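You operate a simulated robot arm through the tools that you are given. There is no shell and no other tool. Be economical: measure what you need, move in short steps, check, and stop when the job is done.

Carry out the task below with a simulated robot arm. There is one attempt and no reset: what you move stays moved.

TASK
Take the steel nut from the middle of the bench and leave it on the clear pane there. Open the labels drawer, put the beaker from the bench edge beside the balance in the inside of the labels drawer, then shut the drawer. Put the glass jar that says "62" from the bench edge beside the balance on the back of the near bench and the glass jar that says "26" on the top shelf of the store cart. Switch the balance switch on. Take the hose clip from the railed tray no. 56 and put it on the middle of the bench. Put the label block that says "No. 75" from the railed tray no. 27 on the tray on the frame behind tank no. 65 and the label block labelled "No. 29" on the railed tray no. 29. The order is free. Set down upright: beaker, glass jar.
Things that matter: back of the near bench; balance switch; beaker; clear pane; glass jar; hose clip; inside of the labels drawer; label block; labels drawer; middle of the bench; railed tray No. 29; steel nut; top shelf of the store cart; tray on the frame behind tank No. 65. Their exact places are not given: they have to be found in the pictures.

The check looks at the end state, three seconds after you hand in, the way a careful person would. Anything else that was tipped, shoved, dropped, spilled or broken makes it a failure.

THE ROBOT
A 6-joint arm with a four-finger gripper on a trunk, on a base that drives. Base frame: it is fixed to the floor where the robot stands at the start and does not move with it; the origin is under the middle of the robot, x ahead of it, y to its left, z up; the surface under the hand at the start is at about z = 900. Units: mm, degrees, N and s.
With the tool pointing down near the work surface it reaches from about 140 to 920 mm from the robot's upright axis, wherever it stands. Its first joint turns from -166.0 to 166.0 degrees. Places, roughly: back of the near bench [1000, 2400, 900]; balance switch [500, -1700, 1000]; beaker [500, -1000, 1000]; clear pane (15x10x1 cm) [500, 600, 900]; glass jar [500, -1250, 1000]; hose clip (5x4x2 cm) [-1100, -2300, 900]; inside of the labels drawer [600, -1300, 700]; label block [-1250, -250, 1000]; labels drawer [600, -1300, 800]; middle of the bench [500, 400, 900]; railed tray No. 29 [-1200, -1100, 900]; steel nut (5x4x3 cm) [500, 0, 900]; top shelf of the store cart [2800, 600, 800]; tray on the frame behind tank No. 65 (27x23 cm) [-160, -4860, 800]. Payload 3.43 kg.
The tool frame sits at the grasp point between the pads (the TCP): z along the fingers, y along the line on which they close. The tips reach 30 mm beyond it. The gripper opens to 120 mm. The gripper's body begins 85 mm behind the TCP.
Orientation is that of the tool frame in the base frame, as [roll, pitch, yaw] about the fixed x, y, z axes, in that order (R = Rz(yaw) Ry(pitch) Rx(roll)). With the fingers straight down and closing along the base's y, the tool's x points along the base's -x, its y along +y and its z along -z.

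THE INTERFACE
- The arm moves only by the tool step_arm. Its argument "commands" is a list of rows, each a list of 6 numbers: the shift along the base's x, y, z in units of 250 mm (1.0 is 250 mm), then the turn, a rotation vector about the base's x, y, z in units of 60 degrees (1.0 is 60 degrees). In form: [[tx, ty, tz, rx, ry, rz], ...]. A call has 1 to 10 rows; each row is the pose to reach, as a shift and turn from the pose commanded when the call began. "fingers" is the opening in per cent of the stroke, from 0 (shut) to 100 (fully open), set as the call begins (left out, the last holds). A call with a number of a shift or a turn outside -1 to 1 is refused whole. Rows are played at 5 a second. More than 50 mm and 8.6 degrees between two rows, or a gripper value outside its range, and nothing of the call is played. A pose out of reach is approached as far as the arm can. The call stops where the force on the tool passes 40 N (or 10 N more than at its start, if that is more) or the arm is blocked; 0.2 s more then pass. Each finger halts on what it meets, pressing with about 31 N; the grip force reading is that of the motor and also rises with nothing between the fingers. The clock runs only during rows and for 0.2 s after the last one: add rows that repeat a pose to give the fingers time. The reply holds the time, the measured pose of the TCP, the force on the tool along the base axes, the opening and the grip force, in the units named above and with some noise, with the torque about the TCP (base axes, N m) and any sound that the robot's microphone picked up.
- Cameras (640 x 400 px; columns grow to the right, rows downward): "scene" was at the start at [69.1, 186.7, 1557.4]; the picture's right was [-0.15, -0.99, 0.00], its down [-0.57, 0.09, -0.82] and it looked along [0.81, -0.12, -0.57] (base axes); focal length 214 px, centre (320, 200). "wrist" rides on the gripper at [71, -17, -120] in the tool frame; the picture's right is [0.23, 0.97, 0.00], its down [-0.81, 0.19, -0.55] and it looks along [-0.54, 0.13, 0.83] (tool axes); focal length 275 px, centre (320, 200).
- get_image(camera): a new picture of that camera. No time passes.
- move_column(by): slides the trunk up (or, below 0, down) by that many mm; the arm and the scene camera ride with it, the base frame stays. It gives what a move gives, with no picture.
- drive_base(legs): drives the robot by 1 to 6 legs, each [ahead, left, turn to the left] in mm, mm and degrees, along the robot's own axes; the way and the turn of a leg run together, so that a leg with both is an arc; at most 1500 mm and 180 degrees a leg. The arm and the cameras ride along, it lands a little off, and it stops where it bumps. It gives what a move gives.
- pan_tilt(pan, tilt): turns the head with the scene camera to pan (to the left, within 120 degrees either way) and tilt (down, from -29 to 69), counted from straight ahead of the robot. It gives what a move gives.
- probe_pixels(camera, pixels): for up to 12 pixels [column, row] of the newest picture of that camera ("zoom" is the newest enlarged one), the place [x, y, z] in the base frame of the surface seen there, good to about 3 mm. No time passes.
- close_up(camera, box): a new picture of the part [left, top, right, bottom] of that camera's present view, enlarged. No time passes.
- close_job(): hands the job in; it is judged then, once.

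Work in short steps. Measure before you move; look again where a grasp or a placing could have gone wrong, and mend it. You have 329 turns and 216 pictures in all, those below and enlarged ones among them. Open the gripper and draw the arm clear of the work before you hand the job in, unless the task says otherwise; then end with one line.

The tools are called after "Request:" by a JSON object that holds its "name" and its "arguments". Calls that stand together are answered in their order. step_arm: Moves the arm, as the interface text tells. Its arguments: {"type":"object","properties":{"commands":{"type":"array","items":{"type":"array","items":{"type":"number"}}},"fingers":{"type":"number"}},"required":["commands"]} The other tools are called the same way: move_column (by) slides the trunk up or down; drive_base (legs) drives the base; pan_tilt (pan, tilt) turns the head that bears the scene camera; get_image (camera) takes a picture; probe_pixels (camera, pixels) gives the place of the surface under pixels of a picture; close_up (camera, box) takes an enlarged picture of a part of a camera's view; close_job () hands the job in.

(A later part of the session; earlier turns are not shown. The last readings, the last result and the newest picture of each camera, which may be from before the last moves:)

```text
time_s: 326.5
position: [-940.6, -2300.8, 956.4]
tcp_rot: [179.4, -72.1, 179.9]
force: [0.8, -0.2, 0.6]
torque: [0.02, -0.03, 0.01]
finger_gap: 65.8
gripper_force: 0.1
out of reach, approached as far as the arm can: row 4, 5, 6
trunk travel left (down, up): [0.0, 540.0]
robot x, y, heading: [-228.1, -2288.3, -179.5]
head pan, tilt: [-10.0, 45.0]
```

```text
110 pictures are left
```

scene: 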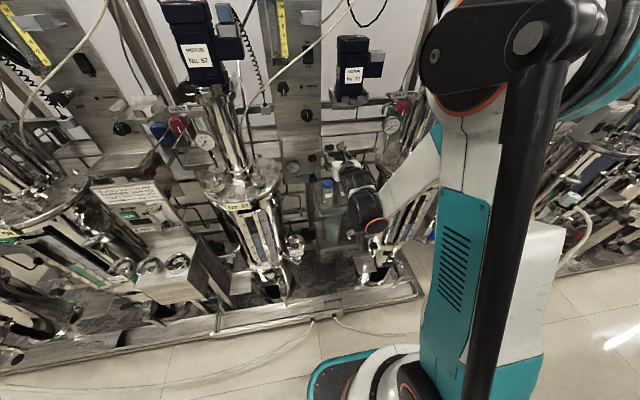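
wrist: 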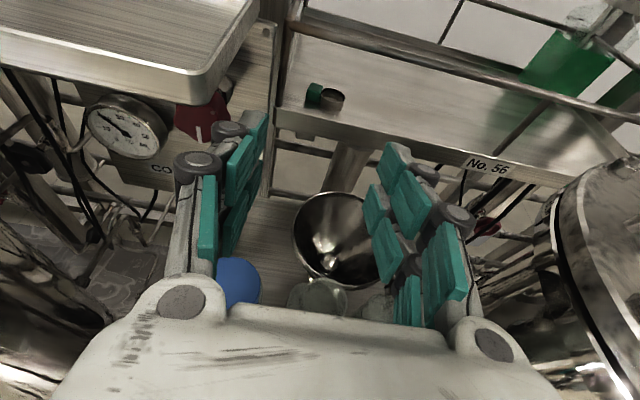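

The clip is in view at (325,97). The spin limit stops me at this lateral offset, so I retract, shift the base 80 mm to the right, and come back.

Request:
{"name": "step_arm", "arguments": {"commands": [[0.15, -0.02, 0.06, 0, 0, 0], [0.3, -0.06, 0.15, 0, 0, 0], [0.45, -0.12, 0.22, 0, 0, 0], [0.6, -0.2, 0.22, 0, 0, 0]]}}

Request:
{"name": "drive_base", "arguments": {"legs": [[0, -90, 0]]}}

Request:
{"name": "step_arm", "arguments": {"commands": [[-0.1, 0, -0.05, 0, 0, 0], [-0.2, -0.0, -0.1, 0, 0, 0], [-0.3, -0.0, -0.15, 0, 0, 0], [-0.4, -0.0, -0.2, 0, 0, 0], [-0.5, -0.0, -0.22, 0, 0, 0], [-0.6, -0.0, -0.22, 0, 0, 0]]}}

```text
time_s: 327.5
position: [-791.3, -2347.1, 1012.6]
tcp_rot: [179.6, -72.1, -179.8]
force: [-0.8, 0.6, -0.4]
torque: [-0.02, 0.01, 0.03]
finger_gap: 66.4
gripper_force: 0.1
trunk travel left (down, up): [0.0, 540.0]
robot x, y, heading: [-226.8, -2290.9, -179.7]
head pan, tilt: [-10.0, 45.0]
```

```text
time_s: 328.6
position: [-790.4, -2257.1, 1012.6]
tcp_rot: [179.6, -72.1, -179.8]
force: [0.0, -1.4, 0.3]
torque: [0.03, 0.04, -0.02]
finger_gap: 65.9
gripper_force: 0.0
trunk travel left (down, up): [0.0, 540.0]
robot x, y, heading: [-231.1, -2198.7, -179.6]
head pan, tilt: [-10.0, 45.0]
```

```text
time_s: 330.0
position: [-940.4, -2257.5, 957.5]
tcp_rot: [179.5, -72.2, -179.8]
force: [-0.4, 0.7, -0.4]
torque: [0.03, 0.01, -0.02]
finger_gap: 66.0
gripper_force: 0.1
trunk travel left (down, up): [0.0, 540.0]
robot x, y, heading: [-228.0, -2201.4, -179.3]
head pan, tilt: [-10.0, 45.0]
```

That's reachable now. I advance to (−1020,−2288,935) and look closely at the clip.

Request:
{"name": "step_arm", "arguments": {"commands": [[-0.08, -0.06, -0.03, 0, 0, 0], [-0.16, -0.12, -0.05, 0, 0, 0], [-0.24, -0.122, -0.07, 0, 0, 0], [-0.32, -0.122, -0.09, 0, 0, 0], [-0.32, -0.122, -0.09, 0, 0, 0]]}}

Request:
{"name": "get_image", "arguments": {"camera": "wrist"}}

Request:
{"name": "close_up", "arguments": {"camera": "wrist", "box": [230, 60, 420, 210]}}

```text
time_s: 331.2
position: [-1021.9, -2287.2, 936.2]
tcp_rot: [179.6, -72.1, -179.8]
force: [0.5, 0.3, 0.5]
torque: [0.0, 0.04, 0.01]
finger_gap: 66.1
gripper_force: 0.1
trunk travel left (down, up): [0.0, 540.0]
robot x, y, heading: [-231.8, -2204.5, -179.3]
head pan, tilt: [-10.0, 45.0]
```

```text
109 pictures are left
```

wrist: 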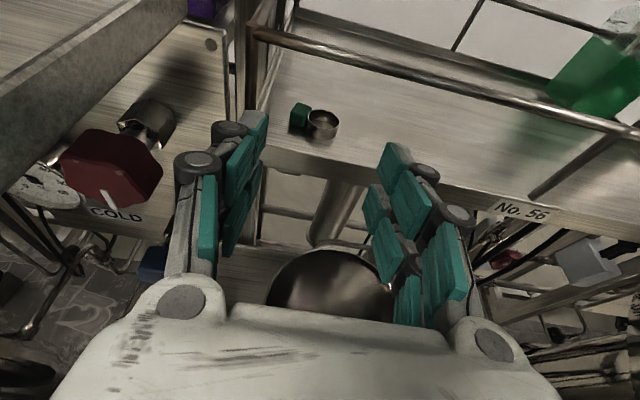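

```text
2.67 times, centred on (325, 135) of wrist
```

zoom: 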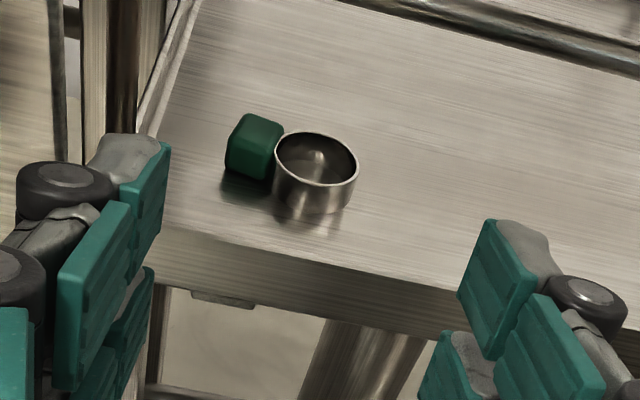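

I probe the clip parts, lip, rail and left edge.

Request:
{"name": "probe_pixels", "arguments": {"camera": "zoom", "pixels": [[235, 145], [265, 135], [315, 140], [355, 165], [280, 165], [310, 200], [160, 110], [140, 150], [450, 25], [200, 240], [330, 270], [255, 170]]}}

Request:
{"name": "probe_pixels", "arguments": {"camera": "wrist", "pixels": [[300, 45], [400, 65], [240, 60], [225, 60], [150, 60], [60, 80], [520, 110]]}}

```text
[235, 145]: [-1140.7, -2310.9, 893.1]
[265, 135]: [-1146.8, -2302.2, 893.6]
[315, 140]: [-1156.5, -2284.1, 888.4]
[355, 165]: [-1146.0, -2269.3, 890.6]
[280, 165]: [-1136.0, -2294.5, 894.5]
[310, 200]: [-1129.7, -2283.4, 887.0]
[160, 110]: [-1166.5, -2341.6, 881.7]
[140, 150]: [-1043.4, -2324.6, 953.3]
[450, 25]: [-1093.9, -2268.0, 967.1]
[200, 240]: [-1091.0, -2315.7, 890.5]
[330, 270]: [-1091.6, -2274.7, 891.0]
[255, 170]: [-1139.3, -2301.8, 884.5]
```

```text
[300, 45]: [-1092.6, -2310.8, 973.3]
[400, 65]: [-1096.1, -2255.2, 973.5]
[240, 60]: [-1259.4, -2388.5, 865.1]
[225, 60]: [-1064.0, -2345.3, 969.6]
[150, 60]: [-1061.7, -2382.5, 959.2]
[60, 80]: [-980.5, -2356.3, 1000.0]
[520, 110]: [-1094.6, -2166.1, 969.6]
```

The clip spans y −2313…−2268 with top z≈895; the lip top is at 891. I level the tool to about 12°, lower to z≈914 and enter under the rail.

Request:
{"name": "step_arm", "arguments": {"commands": [[0, -0.012, -0.03, 0, 0.05, 0], [0, -0.012, -0.06, 0, 0.1, 0], [0, -0.012, -0.086, 0, 0.1, 0], [0, -0.012, -0.086, 0, 0.1, 0]]}}

```text
time_s: 332.2
position: [-1022.7, -2291.9, 913.2]
tcp_rot: [179.6, -78.1, -179.8]
force: [0.1, 0.0, -0.6]
torque: [-0.02, -0.04, 0.0]
finger_gap: 65.9
gripper_force: 0.0
trunk travel left (down, up): [0.0, 540.0]
robot x, y, heading: [-231.5, -2207.4, -179.6]
head pan, tilt: [-10.0, 45.0]
```

Reached. I advance under the rail in small steps.

Request:
{"name": "step_arm", "arguments": {"commands": [[-0.08, 0.005, 0.004, 0, 0, 0], [-0.16, 0.005, 0.004, 0, 0, 0], [-0.24, 0.005, 0.004, 0, 0, 0], [-0.32, 0.005, 0.004, 0, 0, 0], [-0.32, 0.005, 0.004, 0, 0, 0]]}}

Request:
{"name": "get_image", "arguments": {"camera": "wrist"}}

```text
time_s: 332.9
position: [-1066.3, -2295.0, 914.8]
tcp_rot: [179.5, -78.1, -179.2]
force: [66.0, -4.3, 14.7]
torque: [0.51, -0.82, -1.97]
finger_gap: 42.2
gripper_force: 29.1
trunk travel left (down, up): [0.0, 540.0]
robot x, y, heading: [-228.4, -2203.0, -179.4]
head pan, tilt: [-10.0, 45.0]
stopped in row 3: the force on the tool passed its limit at 58 N (the readings are from after the stop); the commanded pose is now the measured one
```

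```text
107 pictures are left
```

wrist: 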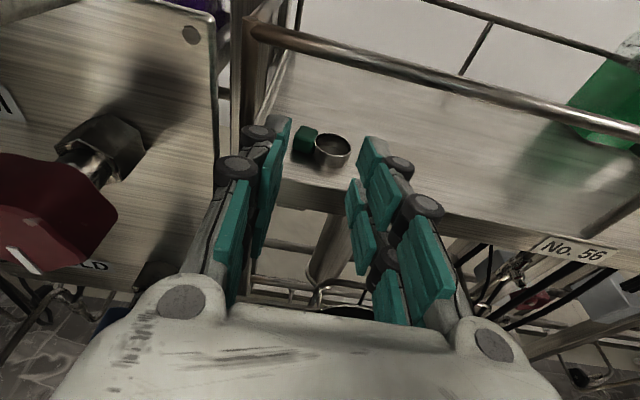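

The contact torque points to the right fingertip catching the lip. I back off, reopen, raise 10 mm and retry.

Request:
{"name": "step_arm", "arguments": {"commands": [[0.06, 0, 0, 0, 0, 0], [0.12, 0, 0.02, 0, 0, 0], [0.12, 0.01, 0.04, 0, 0, 0], [0.12, 0.012, 0.04, 0, 0, 0]], "fingers": 53}}

Request:
{"name": "close_up", "arguments": {"camera": "wrist", "box": [200, 0, 440, 200]}}

Request:
{"name": "probe_pixels", "arguments": {"camera": "zoom", "pixels": [[250, 380], [300, 385], [400, 400], [230, 350], [290, 340], [340, 350], [120, 200], [70, 200], [460, 380]]}}

```text
time_s: 333.9
position: [-1042.1, -2285.8, 921.2]
tcp_rot: [179.5, -77.9, -179.7]
force: [0.4, 0.1, 0.5]
torque: [-0.01, -0.02, 0.0]
finger_gap: 63.7
gripper_force: 0.0
trunk travel left (down, up): [0.0, 540.0]
robot x, y, heading: [-228.7, -2201.9, -179.4]
head pan, tilt: [-10.0, 45.0]
```

```text
2.00 times, centred on (320, 100) of wrist
```

zoom: 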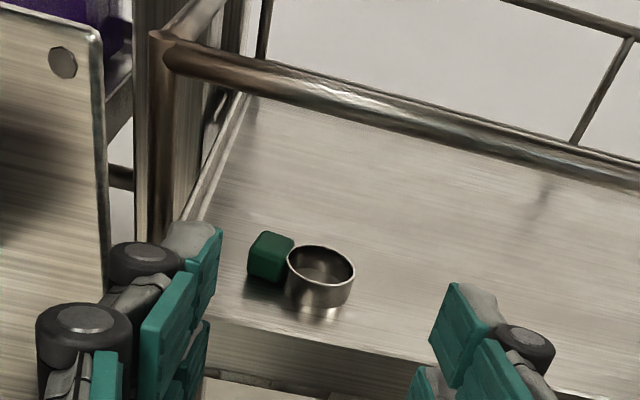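

```text
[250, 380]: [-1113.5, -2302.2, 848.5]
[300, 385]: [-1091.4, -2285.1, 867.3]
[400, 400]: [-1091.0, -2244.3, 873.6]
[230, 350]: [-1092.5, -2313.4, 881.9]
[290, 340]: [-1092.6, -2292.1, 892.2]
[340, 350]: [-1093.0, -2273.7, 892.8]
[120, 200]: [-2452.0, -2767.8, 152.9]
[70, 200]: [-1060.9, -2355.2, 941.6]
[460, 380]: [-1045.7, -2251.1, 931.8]
```

Request:
{"name": "probe_pixels", "arguments": {"camera": "zoom", "pixels": [[160, 150], [168, 200], [155, 80], [100, 120], [145, 260], [190, 235], [465, 300], [530, 345], [75, 330]]}}

```text
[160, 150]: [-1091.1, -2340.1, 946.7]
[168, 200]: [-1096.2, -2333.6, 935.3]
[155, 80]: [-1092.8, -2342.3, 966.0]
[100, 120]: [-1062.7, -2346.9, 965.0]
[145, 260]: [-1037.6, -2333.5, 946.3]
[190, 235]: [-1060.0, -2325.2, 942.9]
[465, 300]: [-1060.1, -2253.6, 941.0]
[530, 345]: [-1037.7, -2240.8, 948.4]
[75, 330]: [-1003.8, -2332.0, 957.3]
```

The left rail post is at y≈−2340, very close to the left knuckle, while the fingers look taller than nominal. I narrow the opening to 60 mm, raise to z≈926 and advance slowly.

Request:
{"name": "step_arm", "arguments": {"commands": [[0, 0, 0.02, 0, 0, 0], [-0.04, 0, 0.02, 0, 0, 0], [-0.08, 0, 0.02, 0, 0, 0], [-0.12, 0, 0.02, 0, 0, 0], [-0.16, 0, 0.02, 0, 0, 0]], "fingers": 50}}

Request:
{"name": "get_image", "arguments": {"camera": "wrist"}}

```text
time_s: 335.1
position: [-1082.6, -2285.0, 927.1]
tcp_rot: [179.5, -77.8, -179.6]
force: [0.2, -0.3, 0.1]
torque: [-0.01, -0.04, -0.01]
finger_gap: 60.3
gripper_force: 0.1
trunk travel left (down, up): [0.0, 540.0]
robot x, y, heading: [-230.2, -2204.0, -179.6]
head pan, tilt: [-10.0, 45.0]
```

```text
105 pictures are left
```

wrist: 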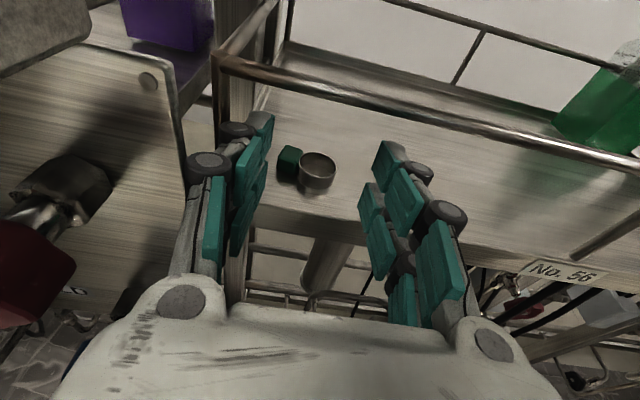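

The tips are past the lip with no contact. I continue.

Request:
{"name": "step_arm", "arguments": {"commands": [[-0.04, 0, 0, 0, 0, 0], [-0.08, 0, 0, 0, 0, 0], [-0.12, 0, 0, 0, 0, 0], [-0.16, 0, 0, 0, 0, 0], [-0.2, 0, 0, 0, 0, 0], [-0.225, 0, 0, 0, 0, 0]]}}

Request:
{"name": "get_image", "arguments": {"camera": "wrist"}}

```text
time_s: 336.6
position: [-1139.6, -2287.0, 925.6]
tcp_rot: [179.6, -77.8, -179.8]
force: [0.3, -0.6, 0.5]
torque: [-0.02, 0.01, 0.0]
finger_gap: 60.0
gripper_force: 0.1
trunk travel left (down, up): [0.0, 540.0]
robot x, y, heading: [-235.0, -2199.7, -179.4]
head pan, tilt: [-10.0, 45.0]
```

```text
104 pictures are left
```

wrist: 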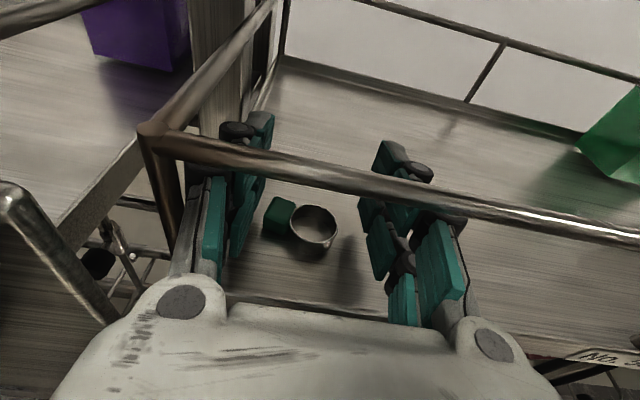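

The clip is between the fingers. I lower in small steps until light contact or z≈902.

Request:
{"name": "step_arm", "arguments": {"commands": [[0, -0.004, -0.03, 0, 0, 0], [0, -0.006, -0.05, 0, 0, 0], [0, -0.006, -0.066, 0, 0, 0], [0, -0.006, -0.078, 0, 0, 0], [0, -0.006, -0.078, 0, 0, 0]]}}

Request:
{"name": "get_image", "arguments": {"camera": "wrist"}}

```text
time_s: 337.8
position: [-1139.1, -2287.9, 908.0]
tcp_rot: [179.6, -78.0, -179.7]
force: [-22.3, 1.9, 30.3]
torque: [-0.22, 1.34, -0.22]
finger_gap: 59.2
gripper_force: 0.0
trunk travel left (down, up): [0.0, 540.0]
robot x, y, heading: [-231.6, -2202.1, -179.6]
head pan, tilt: [-10.0, 45.0]
```

```text
103 pictures are left
```

wrist: 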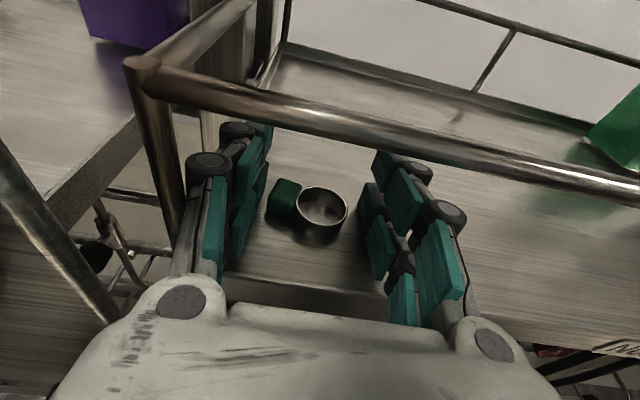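

The tips have reached the tray floor. I relieve 2 mm and close on the clip.

Request:
{"name": "step_arm", "arguments": {"commands": [[0, 0, 0.008, 0, 0, 0], [0, 0, 0.008, 0, 0, 0]]}}

Request:
{"name": "step_arm", "arguments": {"commands": [[0, 0, 0, 0, 0, 0], [0, 0, 0, 0, 0, 0], [0, 0, 0, 0, 0, 0], [0, 0, 0, 0, 0, 0]], "fingers": 10}}

Request:
{"name": "get_image", "arguments": {"camera": "wrist"}}

```text
time_s: 338.4
position: [-1138.8, -2288.9, 908.0]
tcp_rot: [179.7, -77.8, -179.9]
force: [-9.3, -1.5, 12.9]
torque: [-0.41, 0.56, -0.26]
finger_gap: 59.1
gripper_force: 0.2
trunk travel left (down, up): [0.0, 540.0]
robot x, y, heading: [-230.8, -2203.5, -179.3]
head pan, tilt: [-10.0, 45.0]
```

```text
time_s: 339.4
position: [-1139.6, -2286.3, 909.3]
tcp_rot: [179.5, -77.8, -179.7]
force: [2.0, -1.3, 4.3]
torque: [-0.21, 0.06, 0.04]
finger_gap: 42.2
gripper_force: 30.9
trunk travel left (down, up): [0.0, 540.0]
robot x, y, heading: [-228.5, -2200.6, -179.6]
head pan, tilt: [-10.0, 45.0]
```

```text
102 pictures are left
```

wrist: 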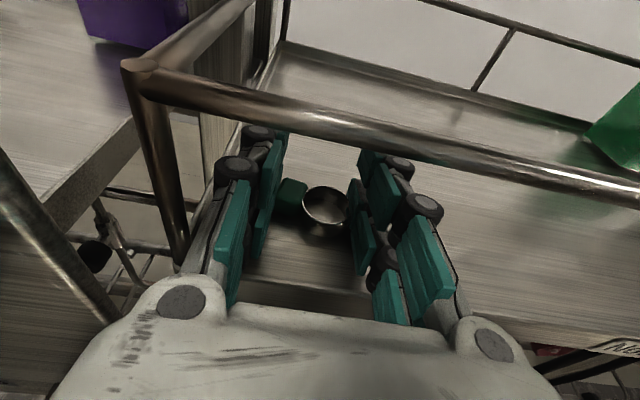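

It's gripped with gap 42. I lift 15 mm and check the clip stays in the pads.

Request:
{"name": "step_arm", "arguments": {"commands": [[0, 0, 0.02, 0, 0, 0], [0, 0, 0.04, 0, 0, 0], [0, 0, 0.064, 0, 0, 0], [0, 0, 0.064, 0, 0, 0]]}}

Request:
{"name": "get_image", "arguments": {"camera": "wrist"}}

```text
time_s: 340.4
position: [-1139.8, -2287.2, 925.9]
tcp_rot: [179.5, -77.7, -179.8]
force: [-0.3, 0.5, -0.2]
torque: [-0.01, -0.02, 0.0]
finger_gap: 41.9
gripper_force: 30.6
trunk travel left (down, up): [0.0, 540.0]
robot x, y, heading: [-227.7, -2199.0, -179.2]
head pan, tilt: [-10.0, 45.0]
```

```text
101 pictures are left
```

wrist: 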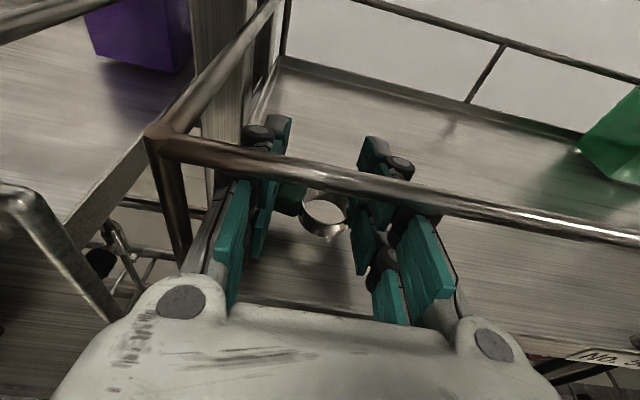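

The clip is lifted. I withdraw straight out under the rail.

Request:
{"name": "step_arm", "arguments": {"commands": [[0.04, 0, 0.002, 0, 0, 0], [0.1, 0, 0.004, 0, 0, 0], [0.16, 0, 0.004, 0, 0, 0], [0.22, 0, 0.004, 0, 0, 0], [0.3, 0, 0.004, 0, 0, 0], [0.4, 0, 0.01, 0, 0, 0], [0.5, 0, 0.02, 0, 0, 0], [0.6, 0, 0.05, 0, 0, 0]]}}

Request:
{"name": "get_image", "arguments": {"camera": "wrist"}}

```text
time_s: 342.1
position: [-987.4, -2287.7, 935.8]
tcp_rot: [179.4, -77.8, -179.6]
force: [-0.3, 0.3, -0.4]
torque: [0.04, 0.01, -0.02]
finger_gap: 41.7
gripper_force: 31.3
trunk travel left (down, up): [0.0, 540.0]
robot x, y, heading: [-229.4, -2198.8, -179.6]
head pan, tilt: [-10.0, 45.0]
```

```text
100 pictures are left
```

wrist: 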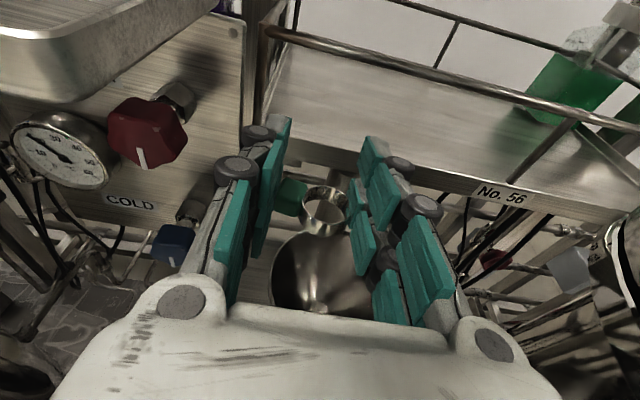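

The clip is out. I retract further, raise, and then drive back along the aisle toward the bench middle.

Request:
{"name": "step_arm", "arguments": {"commands": [[0.1, 0, 0.08, 0, 0, 0], [0.22, 0, 0.18, 0, 0, 0], [0.34, 0, 0.28, 0, 0, 0], [0.46, 0, 0.3, 0, 0, 0], [0.6, 0, 0.3, 0, 0, 0], [0.75, 0, 0.3, 0, 0, 0]]}}

Request:
{"name": "drive_base", "arguments": {"legs": [[-220, 0, 0], [0, -1300, 0], [0, -1260, 0]]}}

Request:
{"name": "get_image", "arguments": {"camera": "wrist"}}

```text
time_s: 343.6
position: [-799.8, -2287.4, 1011.3]
tcp_rot: [179.7, -77.7, 179.9]
force: [-0.2, -0.8, 0.1]
torque: [0.03, 0.02, 0.0]
finger_gap: 41.5
gripper_force: 31.0
trunk travel left (down, up): [0.0, 540.0]
robot x, y, heading: [-230.3, -2198.5, -179.4]
head pan, tilt: [-10.0, 45.0]
```

```text
time_s: 357.3
position: [-584.7, 281.8, 1011.3]
tcp_rot: [179.4, -77.9, 179.0]
force: [0.0, 0.3, 1.0]
torque: [-0.01, -0.01, -0.01]
finger_gap: 41.9
gripper_force: 30.8
trunk travel left (down, up): [0.0, 540.0]
robot x, y, heading: [-13.6, 355.4, 179.2]
head pan, tilt: [-10.0, 45.0]
```

```text
99 pictures are left
```

wrist: 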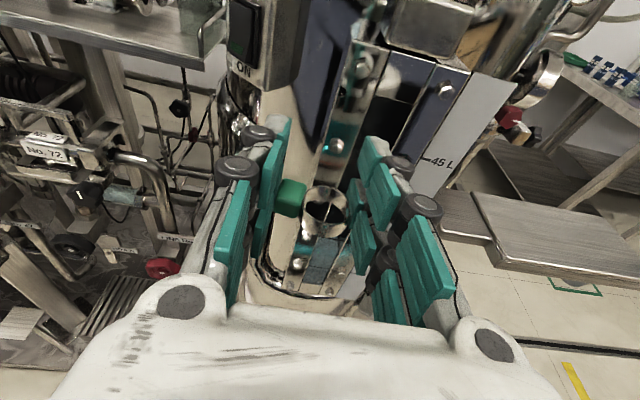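

A big tank is close ahead. I probe distances before turning.

Request:
{"name": "probe_pixels", "arguments": {"camera": "wrist", "pixels": [[335, 145], [420, 130], [290, 120], [260, 20], [270, 270], [490, 70], [540, 240], [620, 70], [130, 165], [330, 280]]}}

```text
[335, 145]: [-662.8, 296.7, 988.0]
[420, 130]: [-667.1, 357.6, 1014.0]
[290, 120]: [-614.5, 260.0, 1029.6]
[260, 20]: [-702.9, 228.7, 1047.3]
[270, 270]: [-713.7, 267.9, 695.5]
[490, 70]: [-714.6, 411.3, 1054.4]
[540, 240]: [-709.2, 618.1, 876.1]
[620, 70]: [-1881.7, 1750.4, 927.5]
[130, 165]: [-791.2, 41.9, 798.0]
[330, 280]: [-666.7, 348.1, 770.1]
```

The tank's sight glass is just 47 mm ahead. I raise the trunk and pull the arm in before turning.

Request:
{"name": "move_column", "arguments": {"by": 200}}

Request:
{"name": "step_arm", "arguments": {"commands": [[0.08, 0, 0.05, 0, 0, 0], [0.16, 0, 0.1, 0, 0, 0], [0.24, 0, 0.15, 0, 0, 0], [0.32, 0, 0.2, 0, 0, 0], [0.4, 0, 0.24, 0, 0, 0]]}}

Request:
{"name": "drive_base", "arguments": {"legs": [[-30, 0, 0], [0, 0, -90]]}}

```text
time_s: 359.5
position: [-584.0, 281.4, 1211.8]
tcp_rot: [179.4, -77.9, 178.9]
force: [-0.8, 0.6, -0.3]
torque: [0.03, 0.0, 0.01]
finger_gap: 41.6
gripper_force: 31.1
trunk travel left (down, up): [-200.0, 340.0]
robot x, y, heading: [-10.0, 356.1, 179.3]
head pan, tilt: [-10.0, 45.0]
```

```text
time_s: 360.7
position: [-483.4, 281.2, 1272.4]
tcp_rot: [179.7, -78.0, 178.9]
force: [-0.1, 0.1, -0.6]
torque: [0.01, -0.01, 0.06]
finger_gap: 41.6
gripper_force: 30.8
trunk travel left (down, up): [-200.0, 340.0]
robot x, y, heading: [-14.0, 355.6, 179.3]
head pan, tilt: [-10.0, 45.0]
```

```text
time_s: 365.3
position: [-61.9, 828.4, 1271.6]
tcp_rot: [179.6, -77.8, 89.4]
force: [-0.1, -0.7, 0.0]
torque: [-0.01, -0.01, 0.02]
finger_gap: 41.8
gripper_force: 31.0
trunk travel left (down, up): [-200.0, 340.0]
robot x, y, heading: [13.6, 356.3, 89.9]
head pan, tilt: [-10.0, 45.0]
```

I turn the remaining 90° to face the bench, then back off a bit and look.

Request:
{"name": "drive_base", "arguments": {"legs": [[0, 0, -90], [-230, -60, 0]]}}

Request:
{"name": "pan_tilt", "arguments": {"pan": 0, "tilt": 45}}

Request:
{"name": "get_image", "arguments": {"camera": "scene"}}

```text
time_s: 371.0
position: [260.1, 364.7, 1271.4]
tcp_rot: [179.7, -77.7, -3.3]
force: [-0.1, -0.4, -0.4]
torque: [0.0, 0.0, 0.01]
finger_gap: 43.5
gripper_force: 31.5
trunk travel left (down, up): [-200.0, 340.0]
robot x, y, heading: [-214.2, 308.8, -2.7]
head pan, tilt: [-10.0, 45.0]
```

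```text
time_s: 371.7
position: [261.0, 365.0, 1272.2]
tcp_rot: [179.6, -77.8, -3.2]
force: [-0.4, 0.5, -0.4]
torque: [0.01, 0.0, 0.01]
finger_gap: 43.3
gripper_force: 30.7
trunk travel left (down, up): [-200.0, 340.0]
robot x, y, heading: [-211.8, 309.4, -2.7]
head pan, tilt: [0.0, 45.0]
```

```text
98 pictures are left
```

scene: 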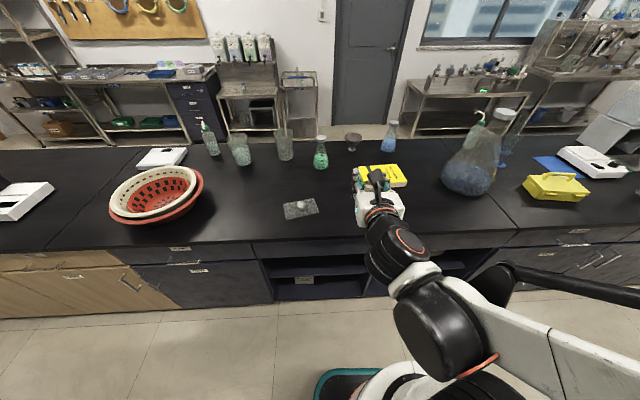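

I lower the trunk and extend over the clear bench area between the pane and the book.

Request:
{"name": "move_column", "arguments": {"by": -200}}

Request:
{"name": "step_arm", "arguments": {"commands": [[0.14, 0, -0.02, 0, 0, 0], [0.28, 0.02, -0.06, 0, 0, 0], [0.42, 0.04, -0.1, 0, 0, 0], [0.56, 0.06, -0.16, 0, 0, 0], [0.7, 0.08, -0.24, 0, 0, 0], [0.84, 0.1, -0.32, 0, 0, 0], [0.98, 0.1, -0.38, 0, 0, 0]]}}

Request:
{"name": "get_image", "arguments": {"camera": "wrist"}}

```text
time_s: 373.9
position: [262.0, 364.4, 1071.9]
tcp_rot: [179.5, -77.8, -3.3]
force: [-0.2, 0.2, -0.4]
torque: [-0.02, 0.0, -0.02]
finger_gap: 43.3
gripper_force: 31.1
trunk travel left (down, up): [0.0, 540.0]
robot x, y, heading: [-213.9, 309.6, -3.2]
head pan, tilt: [0.0, 45.0]
```

```text
time_s: 375.5
position: [506.9, 388.3, 973.1]
tcp_rot: [179.5, -77.8, -3.2]
force: [0.1, -0.3, 0.2]
torque: [0.0, 0.02, 0.0]
finger_gap: 43.3
gripper_force: 31.3
trunk travel left (down, up): [0.0, 540.0]
robot x, y, heading: [-214.6, 311.2, -2.9]
head pan, tilt: [0.0, 45.0]
```

```text
97 pictures are left
```

wrist: 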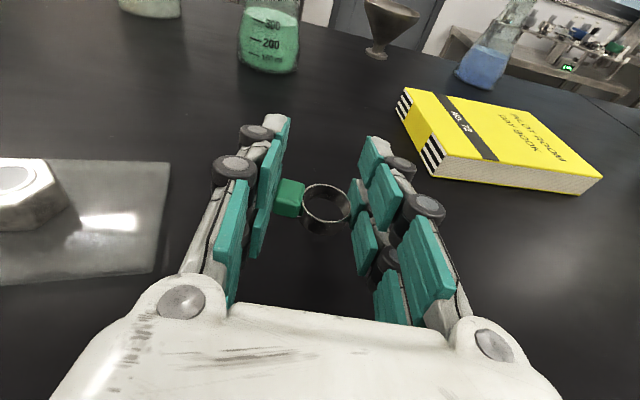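

The clip is still held and the area is clear. I lower to just above contact.

Request:
{"name": "step_arm", "arguments": {"commands": [[0, 0, -0.06, 0, 0, 0], [0, 0, -0.11, 0, 0, 0], [0, 0, -0.15, 0, 0, 0], [0, 0, -0.168, 0, 0, 0], [0, 0, -0.168, 0, 0, 0]]}}

Request:
{"name": "step_arm", "arguments": {"commands": [[0, 0, -0.006, 0, 0, 0], [0, 0, -0.012, 0, 0, 0], [0, 0, -0.012, 0, 0, 0]]}}

```text
time_s: 376.7
position: [507.6, 386.9, 934.6]
tcp_rot: [179.6, -77.8, -3.3]
force: [1.2, 0.5, -0.5]
torque: [-0.04, 0.0, 0.02]
finger_gap: 43.2
gripper_force: 31.1
trunk travel left (down, up): [0.0, 540.0]
robot x, y, heading: [-212.0, 308.0, -2.7]
head pan, tilt: [0.0, 45.0]
```

```text
time_s: 377.5
position: [507.0, 388.5, 932.1]
tcp_rot: [179.5, -77.8, -3.3]
force: [1.1, 0.1, -0.9]
torque: [0.03, 0.01, -0.03]
finger_gap: 43.0
gripper_force: 31.2
trunk travel left (down, up): [0.0, 540.0]
robot x, y, heading: [-215.2, 304.7, -3.2]
head pan, tilt: [0.0, 45.0]
```

Request:
{"name": "step_arm", "arguments": {"commands": [[0, 0, -0.006, 0, 0, 0], [0, 0, -0.012, 0, 0, 0], [0, 0, -0.016, 0, 0, 0], [0, 0, -0.016, 0, 0, 0]]}}

```text
time_s: 378.6
position: [505.8, 389.4, 929.1]
tcp_rot: [179.1, -78.1, -2.7]
force: [-0.1, -2.2, 17.5]
torque: [0.21, -0.44, 0.1]
finger_gap: 43.1
gripper_force: 31.6
trunk travel left (down, up): [0.0, 540.0]
robot x, y, heading: [-216.7, 306.4, -3.0]
head pan, tilt: [0.0, 45.0]
stopped in row 4: the force on the tool passed its limit at 41 N (the readings are from after the stop); the commanded pose is now the measured one
```

It touched down. I ease up 1 mm, open, and pull back and up.

Request:
{"name": "step_arm", "arguments": {"commands": [[0, 0, 0.006, 0, 0, 0], [0, 0, 0.006, 0, 0, 0]]}}

Request:
{"name": "step_arm", "arguments": {"commands": [[0, 0, 0, 0, 0, 0], [0, 0, 0, 0, 0, 0], [0, 0, 0, 0, 0, 0]], "fingers": 58}}

Request:
{"name": "step_arm", "arguments": {"commands": [[-0.08, 0, 0.02, 0, 0, 0], [-0.2, 0, 0.06, 0, 0, 0], [-0.34, -0.01, 0.12, 0, 0, 0], [-0.48, -0.02, 0.2, 0, 0, 0], [-0.6, -0.03, 0.3, 0, 0, 0], [-0.7, -0.04, 0.4, 0, 0, 0]]}}

Request:
{"name": "get_image", "arguments": {"camera": "wrist"}}

```text
time_s: 379.2
position: [507.9, 388.2, 928.8]
tcp_rot: [179.3, -77.9, -2.9]
force: [-0.3, -1.1, 0.5]
torque: [0.01, 0.03, 0.0]
finger_gap: 42.9
gripper_force: 31.2
trunk travel left (down, up): [0.0, 540.0]
robot x, y, heading: [-217.4, 308.7, -3.0]
head pan, tilt: [0.0, 45.0]
```

```text
time_s: 380.0
position: [507.4, 389.4, 929.2]
tcp_rot: [179.3, -77.9, -2.8]
force: [0.1, 0.4, -0.6]
torque: [-0.01, -0.02, -0.01]
finger_gap: 69.5
gripper_force: 0.0
trunk travel left (down, up): [0.0, 540.0]
robot x, y, heading: [-213.1, 308.4, -3.1]
head pan, tilt: [0.0, 45.0]
```

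```text
time_s: 381.4
position: [328.7, 380.5, 1028.7]
tcp_rot: [179.3, -77.8, -2.9]
force: [0.7, 0.3, -0.7]
torque: [0.01, -0.01, -0.04]
finger_gap: 69.8
gripper_force: 0.1
trunk travel left (down, up): [0.0, 540.0]
robot x, y, heading: [-209.8, 305.8, -3.2]
head pan, tilt: [0.0, 45.0]
```

```text
96 pictures are left
```

wrist: 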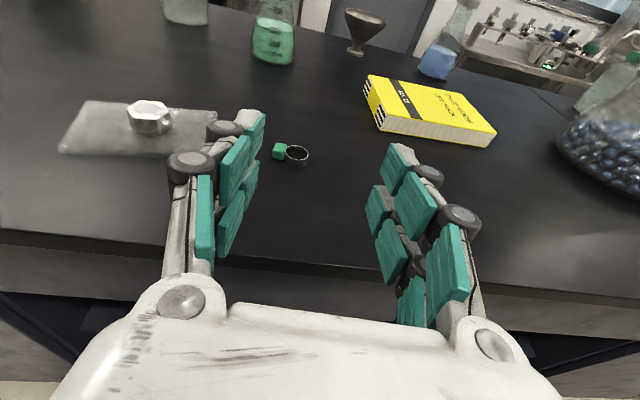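

The hose clip lies on the bench middle, clear of pane and book. Next are the label blocks: I raise the trunk, pull the arm in, drive to y≈−250 and turn to face the rigs.

Request:
{"name": "move_column", "arguments": {"by": 200}}

Request:
{"name": "step_arm", "arguments": {"commands": [[-0.1, 0, 0.06, 0, 0, 0], [-0.2, 0, 0.12, 0, 0, 0], [-0.3, 0, 0.18, 0, 0, 0]]}}

Request:
{"name": "drive_base", "arguments": {"legs": [[130, 0, 3], [0, -560, 0], [0, 0, -90], [0, 0, -90]]}}

Request:
{"name": "pan_tilt", "arguments": {"pan": 0, "tilt": 40}}

Request:
{"name": "get_image", "arguments": {"camera": "scene"}}

```text
time_s: 383.6
position: [328.4, 379.2, 1228.8]
tcp_rot: [179.3, -77.9, -2.9]
force: [0.4, 1.3, 0.5]
torque: [-0.03, -0.01, -0.01]
finger_gap: 69.8
gripper_force: 0.1
trunk travel left (down, up): [-200.0, 340.0]
robot x, y, heading: [-215.7, 305.2, -2.8]
head pan, tilt: [0.0, 45.0]
```

```text
time_s: 384.4
position: [248.2, 378.2, 1274.7]
tcp_rot: [179.4, -78.0, -3.0]
force: [-0.7, 0.7, 0.4]
torque: [0.02, 0.0, 0.02]
finger_gap: 69.7
gripper_force: 0.1
trunk travel left (down, up): [-200.0, 340.0]
robot x, y, heading: [-212.8, 306.7, -2.9]
head pan, tilt: [0.0, 45.0]
```

```text
time_s: 396.3
position: [-547.2, -318.0, 1274.6]
tcp_rot: [179.3, -77.8, 176.0]
force: [-0.6, 0.0, 1.3]
torque: [0.03, 0.01, -0.04]
finger_gap: 69.6
gripper_force: 0.1
trunk travel left (down, up): [-200.0, 340.0]
robot x, y, heading: [-83.6, -254.3, 176.1]
head pan, tilt: [0.0, 45.0]
```

```text
time_s: 396.9
position: [-547.0, -317.7, 1275.0]
tcp_rot: [179.3, -77.9, 176.0]
force: [-0.4, 1.3, 0.7]
torque: [0.01, 0.01, 0.01]
finger_gap: 69.2
gripper_force: 0.0
trunk travel left (down, up): [-200.0, 340.0]
robot x, y, heading: [-84.3, -256.6, 176.1]
head pan, tilt: [0.0, 40.0]
```

```text
95 pictures are left
```

scene: 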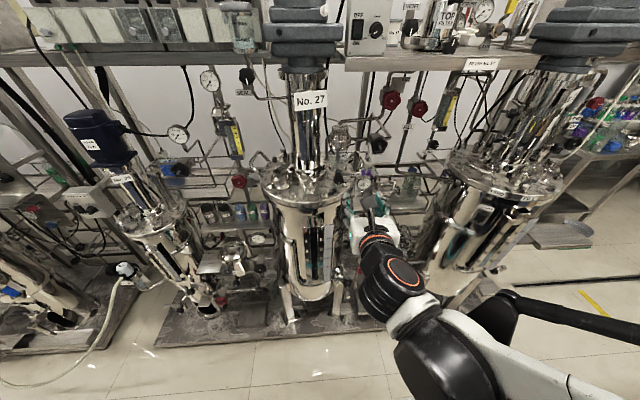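

Tank No. 27 is in view. I zoom to find tray 27 with the label blocks.

Request:
{"name": "close_up", "arguments": {"camera": "scene", "box": [320, 90, 480, 250]}}

Request:
{"name": "close_up", "arguments": {"camera": "scene", "box": [150, 130, 310, 270]}}

```text
2.50 times, centred on (400, 170) of scene
```

zoom: 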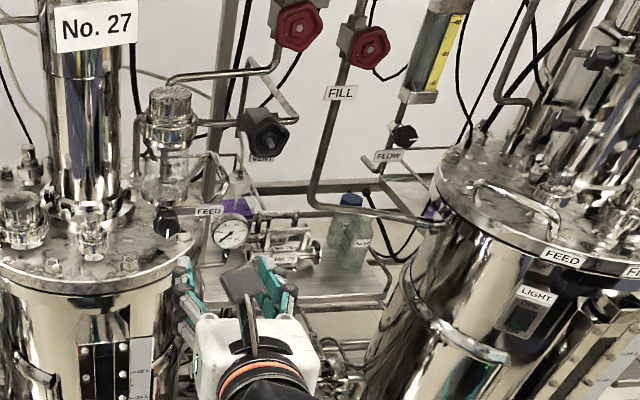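

```text
2.86 times, centred on (230, 200) of scene
```

zoom: 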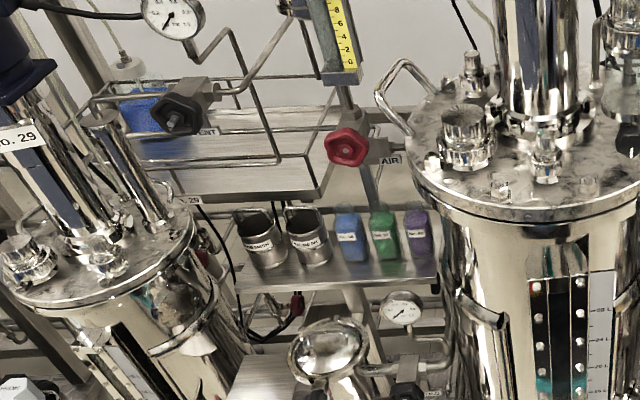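

Request:
{"name": "get_image", "arguments": {"camera": "wrist"}}

Request:
{"name": "probe_pixels", "arguments": {"camera": "scene", "pixels": [[395, 195], [410, 200], [440, 195], [225, 195], [245, 193], [215, 202], [125, 180], [310, 100], [385, 185], [380, 200]]}}

```text
92 pictures are left
```

wrist: 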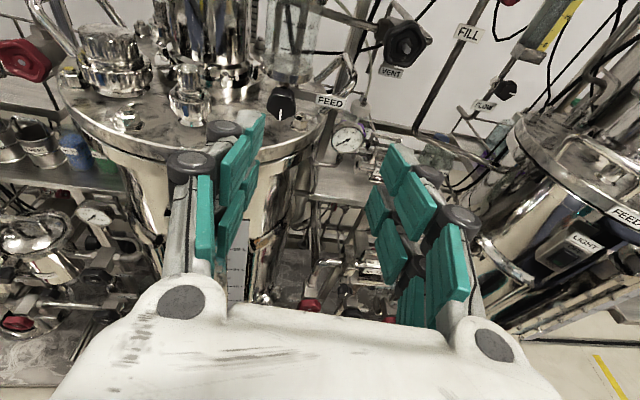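

```text
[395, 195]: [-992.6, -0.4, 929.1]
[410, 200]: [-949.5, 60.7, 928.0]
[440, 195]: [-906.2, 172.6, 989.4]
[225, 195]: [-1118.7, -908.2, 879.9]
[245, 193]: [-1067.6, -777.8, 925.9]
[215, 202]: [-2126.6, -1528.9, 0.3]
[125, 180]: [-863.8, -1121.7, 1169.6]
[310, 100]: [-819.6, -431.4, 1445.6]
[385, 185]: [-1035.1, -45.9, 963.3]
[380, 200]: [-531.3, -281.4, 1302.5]
```

Tray 27 is hidden behind the gripper, so I shift right to look past it.

Request:
{"name": "drive_base", "arguments": {"legs": [[0, -380, 4]]}}

Request:
{"name": "pan_tilt", "arguments": {"pan": 5, "tilt": 35}}

Request:
{"name": "get_image", "arguments": {"camera": "scene"}}

```text
time_s: 399.4
position: [-527.3, 38.5, 1273.4]
tcp_rot: [179.5, -77.9, 179.7]
force: [-0.6, 0.6, 0.2]
torque: [0.01, 0.02, 0.02]
finger_gap: 69.4
gripper_force: 0.0
trunk travel left (down, up): [-200.0, 340.0]
robot x, y, heading: [-68.8, 130.9, 180.3]
head pan, tilt: [0.0, 40.0]
```

```text
time_s: 400.0
position: [-526.8, 38.4, 1274.9]
tcp_rot: [179.3, -78.0, -180.0]
force: [-0.5, -0.1, 0.3]
torque: [0.01, 0.01, 0.01]
finger_gap: 69.8
gripper_force: 0.0
trunk travel left (down, up): [-200.0, 340.0]
robot x, y, heading: [-66.9, 132.4, 179.9]
head pan, tilt: [5.0, 35.0]
```

```text
91 pictures are left
```

scene: 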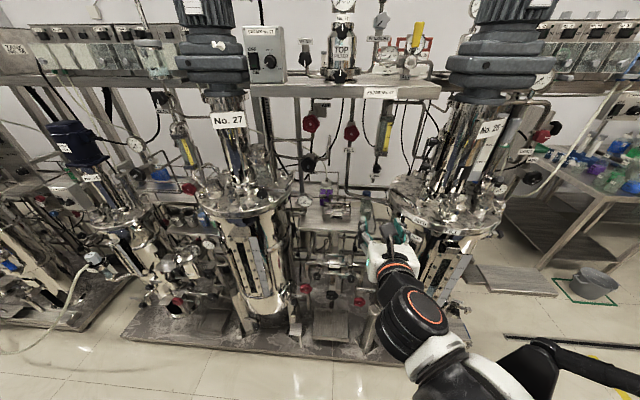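

Request:
{"name": "close_up", "arguments": {"camera": "scene", "box": [270, 130, 400, 260]}}

Request:
{"name": "probe_pixels", "arguments": {"camera": "zoom", "pixels": [[200, 300], [260, 290], [300, 300], [200, 340], [300, 345], [230, 300], [120, 330], [360, 380], [280, 260], [180, 350], [250, 380]]}}

```text
3.08 times, centred on (335, 195) of scene
```

zoom: 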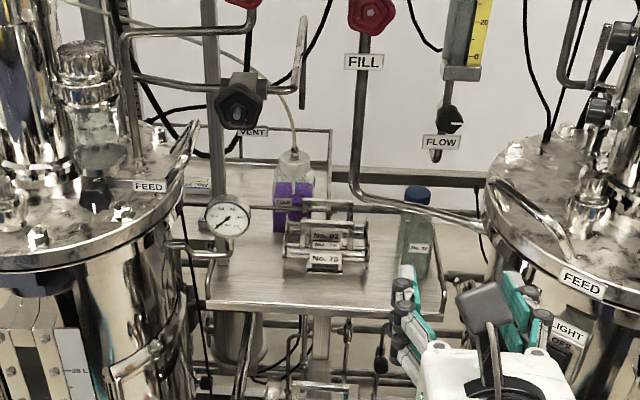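

```text
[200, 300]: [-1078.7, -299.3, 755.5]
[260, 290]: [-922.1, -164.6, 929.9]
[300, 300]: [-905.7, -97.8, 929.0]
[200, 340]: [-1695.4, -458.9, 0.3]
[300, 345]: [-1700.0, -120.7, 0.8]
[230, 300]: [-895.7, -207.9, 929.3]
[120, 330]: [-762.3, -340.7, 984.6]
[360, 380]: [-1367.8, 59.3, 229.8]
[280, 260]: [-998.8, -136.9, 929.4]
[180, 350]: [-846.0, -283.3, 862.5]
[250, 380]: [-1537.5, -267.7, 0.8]
```

Request:
{"name": "close_up", "arguments": {"camera": "scene", "box": [296, 166, 360, 222]}}

Request:
{"name": "probe_pixels", "arguments": {"camera": "zoom", "pixels": [[345, 290], [330, 240], [330, 215], [280, 290], [430, 290], [60, 100], [150, 60], [230, 120], [300, 190], [420, 180], [40, 180], [350, 320]]}}

```text
7.14 times, centred on (328, 194) of scene
```

zoom: 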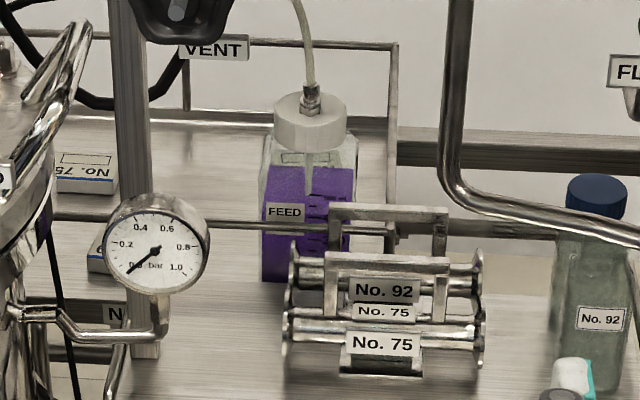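

```text
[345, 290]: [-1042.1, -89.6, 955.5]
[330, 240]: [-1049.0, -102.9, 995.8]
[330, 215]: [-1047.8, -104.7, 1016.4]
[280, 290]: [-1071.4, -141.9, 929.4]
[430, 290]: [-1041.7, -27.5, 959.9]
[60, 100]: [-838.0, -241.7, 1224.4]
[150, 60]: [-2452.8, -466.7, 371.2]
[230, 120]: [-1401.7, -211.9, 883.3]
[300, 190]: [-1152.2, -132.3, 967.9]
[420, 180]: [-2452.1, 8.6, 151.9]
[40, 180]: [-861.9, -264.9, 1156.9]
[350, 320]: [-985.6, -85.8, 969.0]
```

Two blocks sit on tray 27 behind the gauge (near (85,175) and (95,255) in the zoom). I reposition and use the wrist camera to look over the tray.

Request:
{"name": "drive_base", "arguments": {"legs": [[0, 230, 0]]}}

Request:
{"name": "step_arm", "arguments": {"commands": [[-0.1, -0.02, 0, 0, 0, 0], [-0.25, -0.04, 0, 0, 0, 0], [-0.4, -0.06, 0, 0, 0, 0], [-0.55, -0.06, 0, 0, 0, 0], [-0.7, -0.06, 0, 0, 0, 0]]}}

Request:
{"name": "get_image", "arguments": {"camera": "wrist"}}

```text
time_s: 401.8
position: [-527.8, -196.0, 1274.2]
tcp_rot: [179.2, -77.9, 180.0]
force: [0.9, -0.3, -0.7]
torque: [-0.01, 0.0, -0.02]
finger_gap: 69.6
gripper_force: 0.0
trunk travel left (down, up): [-200.0, 340.0]
robot x, y, heading: [-69.0, -99.0, 179.8]
head pan, tilt: [5.0, 35.0]
```

```text
time_s: 403.0
position: [-702.6, -210.5, 1273.6]
tcp_rot: [179.2, -77.9, 180.0]
force: [-0.8, -0.4, -0.1]
torque: [0.01, 0.01, 0.02]
finger_gap: 69.5
gripper_force: 0.0
trunk travel left (down, up): [-200.0, 340.0]
robot x, y, heading: [-68.1, -101.6, 180.0]
head pan, tilt: [5.0, 35.0]
```

```text
88 pictures are left
```

wrist: 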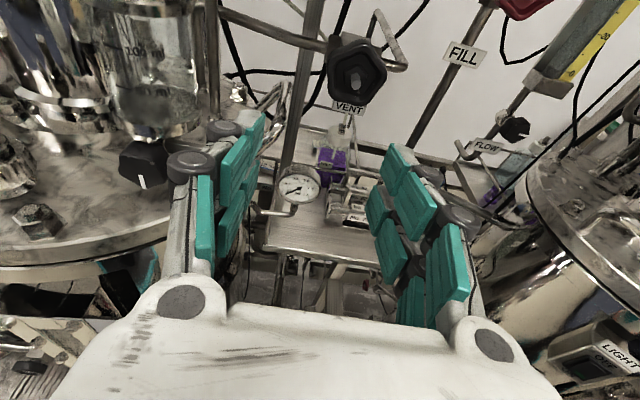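

Request:
{"name": "close_up", "arguments": {"camera": "wrist", "box": [240, 80, 400, 220]}}

Request:
{"name": "probe_pixels", "arguments": {"camera": "zoom", "pixels": [[240, 185], [270, 200], [250, 250], [235, 285], [180, 40], [215, 110], [300, 200], [330, 180], [60, 70], [400, 230], [105, 330], [430, 110]]}}

```text
2.86 times, centred on (320, 150) of wrist
```

zoom: 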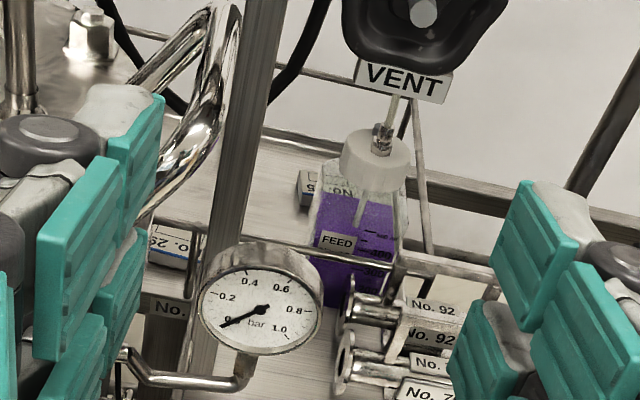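

```text
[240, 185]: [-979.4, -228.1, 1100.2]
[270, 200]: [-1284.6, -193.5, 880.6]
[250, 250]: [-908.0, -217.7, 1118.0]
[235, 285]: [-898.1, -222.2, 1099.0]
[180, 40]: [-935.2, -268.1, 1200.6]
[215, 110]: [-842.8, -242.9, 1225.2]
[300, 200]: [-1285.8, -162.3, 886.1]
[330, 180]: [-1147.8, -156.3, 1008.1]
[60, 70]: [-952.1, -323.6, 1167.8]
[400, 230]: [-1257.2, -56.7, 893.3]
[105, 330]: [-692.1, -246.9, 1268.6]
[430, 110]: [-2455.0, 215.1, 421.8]
```

The blocks sit deep behind a frame post, gauge, and a bottle. Before trying from the front, I check whether the corridor behind the row is enterable from the right end.

Request:
{"name": "pan_tilt", "arguments": {"pan": -45, "tilt": 30}}

Request:
{"name": "get_image", "arguments": {"camera": "scene"}}

```text
time_s: 404.1
position: [-700.3, -211.8, 1274.8]
tcp_rot: [179.3, -77.9, 179.9]
force: [0.3, 0.1, 0.5]
torque: [0.02, -0.01, 0.01]
finger_gap: 69.4
gripper_force: 0.0
trunk travel left (down, up): [-200.0, 340.0]
robot x, y, heading: [-69.8, -100.8, 179.7]
head pan, tilt: [-45.0, 30.0]
```

```text
86 pictures are left
```

scene: 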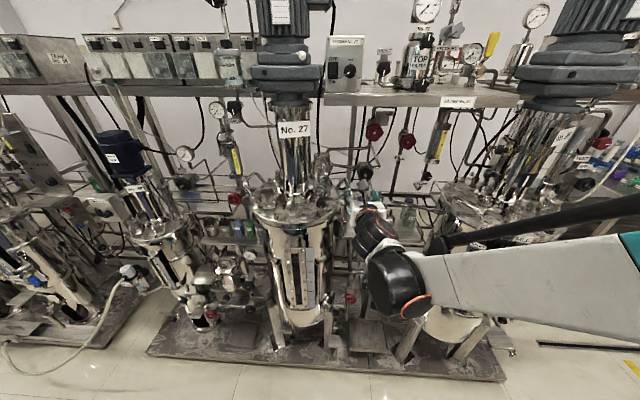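

The head seems obstructed by the arm, so I retract the arm and look again.

Request:
{"name": "step_arm", "arguments": {"commands": [[0.15, 0.06, 0, 0, 0, 0], [0.3, 0.12, 0, 0, 0, 0], [0.45, 0.2, 0, 0, 0, 0], [0.6, 0.28, 0, 0, 0, 0], [0.7, 0.34, 0, 0, 0, 0]]}}

Request:
{"name": "drive_base", "arguments": {"legs": [[40, -850, 0]]}}

Request:
{"name": "pan_tilt", "arguments": {"pan": -50, "tilt": 30}}

Request:
{"name": "get_image", "arguments": {"camera": "scene"}}

```text
time_s: 404.9
position: [-689.3, -174.4, 1278.7]
tcp_rot: [179.3, -77.8, 178.2]
force: [-1.6, 0.1, -1.1]
torque: [0.0, -0.01, -0.06]
finger_gap: 69.5
gripper_force: 0.0
trunk travel left (down, up): [-200.0, 340.0]
robot x, y, heading: [-70.2, -98.1, 179.9]
head pan, tilt: [-45.0, 30.0]
stopped in row 3: the arm was blocked; the commanded pose is now the measured one
```

```text
time_s: 409.3
position: [-723.1, 634.1, 1280.4]
tcp_rot: [179.5, -78.0, 179.3]
force: [-0.7, -0.4, -0.2]
torque: [-0.04, -0.01, 0.01]
finger_gap: 69.5
gripper_force: 0.1
trunk travel left (down, up): [-200.0, 340.0]
robot x, y, heading: [-113.1, 718.3, -179.4]
head pan, tilt: [-45.0, 30.0]
```

```text
time_s: 410.0
position: [-724.4, 633.2, 1279.8]
tcp_rot: [179.3, -77.8, 179.4]
force: [-0.9, 0.7, 0.0]
torque: [0.01, 0.02, 0.01]
finger_gap: 69.5
gripper_force: 0.1
trunk travel left (down, up): [-200.0, 340.0]
robot x, y, heading: [-111.3, 719.9, -179.4]
head pan, tilt: [-50.0, 30.0]
```

```text
85 pictures are left
```

scene: 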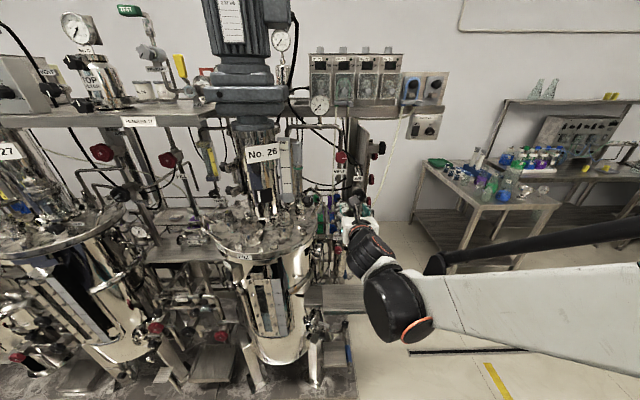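

I return the head to the left side (it collides with the arm when panned right), then probe the gap at the right end of the row.

Request:
{"name": "probe_pixels", "arguments": {"camera": "scene", "pixels": [[395, 225], [385, 250], [400, 280], [418, 175], [490, 215], [440, 290], [350, 390], [350, 300], [410, 215], [540, 200]]}}

Request:
{"name": "pan_tilt", "arguments": {"pan": 10, "tilt": 35}}

Request:
{"name": "step_arm", "arguments": {"commands": [[0.12, 0, 0, 0, 0, 0], [0.26, 0, 0, 0, 0, 0], [0.4, 0, 0, 0, 0, 0], [0.54, 0, 0, 0, 0, 0], [0.62, 0, 0, 0, 0, 0]]}}

```text
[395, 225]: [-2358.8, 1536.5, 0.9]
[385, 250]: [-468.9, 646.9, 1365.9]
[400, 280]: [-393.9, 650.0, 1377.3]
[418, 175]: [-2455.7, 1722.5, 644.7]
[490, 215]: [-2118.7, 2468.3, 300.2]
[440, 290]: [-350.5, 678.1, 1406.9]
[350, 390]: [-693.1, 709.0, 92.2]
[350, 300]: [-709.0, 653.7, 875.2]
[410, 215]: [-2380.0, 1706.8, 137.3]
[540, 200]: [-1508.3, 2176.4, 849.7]
```

```text
time_s: 411.3
position: [-723.8, 632.8, 1280.8]
tcp_rot: [179.5, -77.9, 179.3]
force: [0.6, 0.9, 0.2]
torque: [0.0, 0.01, 0.01]
finger_gap: 69.5
gripper_force: 0.0
trunk travel left (down, up): [-200.0, 340.0]
robot x, y, heading: [-112.1, 720.8, -179.5]
head pan, tilt: [10.0, 35.0]
```

```text
time_s: 412.5
position: [-570.5, 636.5, 1280.5]
tcp_rot: [179.6, -78.0, 179.1]
force: [0.5, 0.5, -0.1]
torque: [0.0, 0.03, 0.02]
finger_gap: 69.8
gripper_force: 0.1
trunk travel left (down, up): [-200.0, 340.0]
robot x, y, heading: [-113.0, 719.8, -179.3]
head pan, tilt: [10.0, 35.0]
```

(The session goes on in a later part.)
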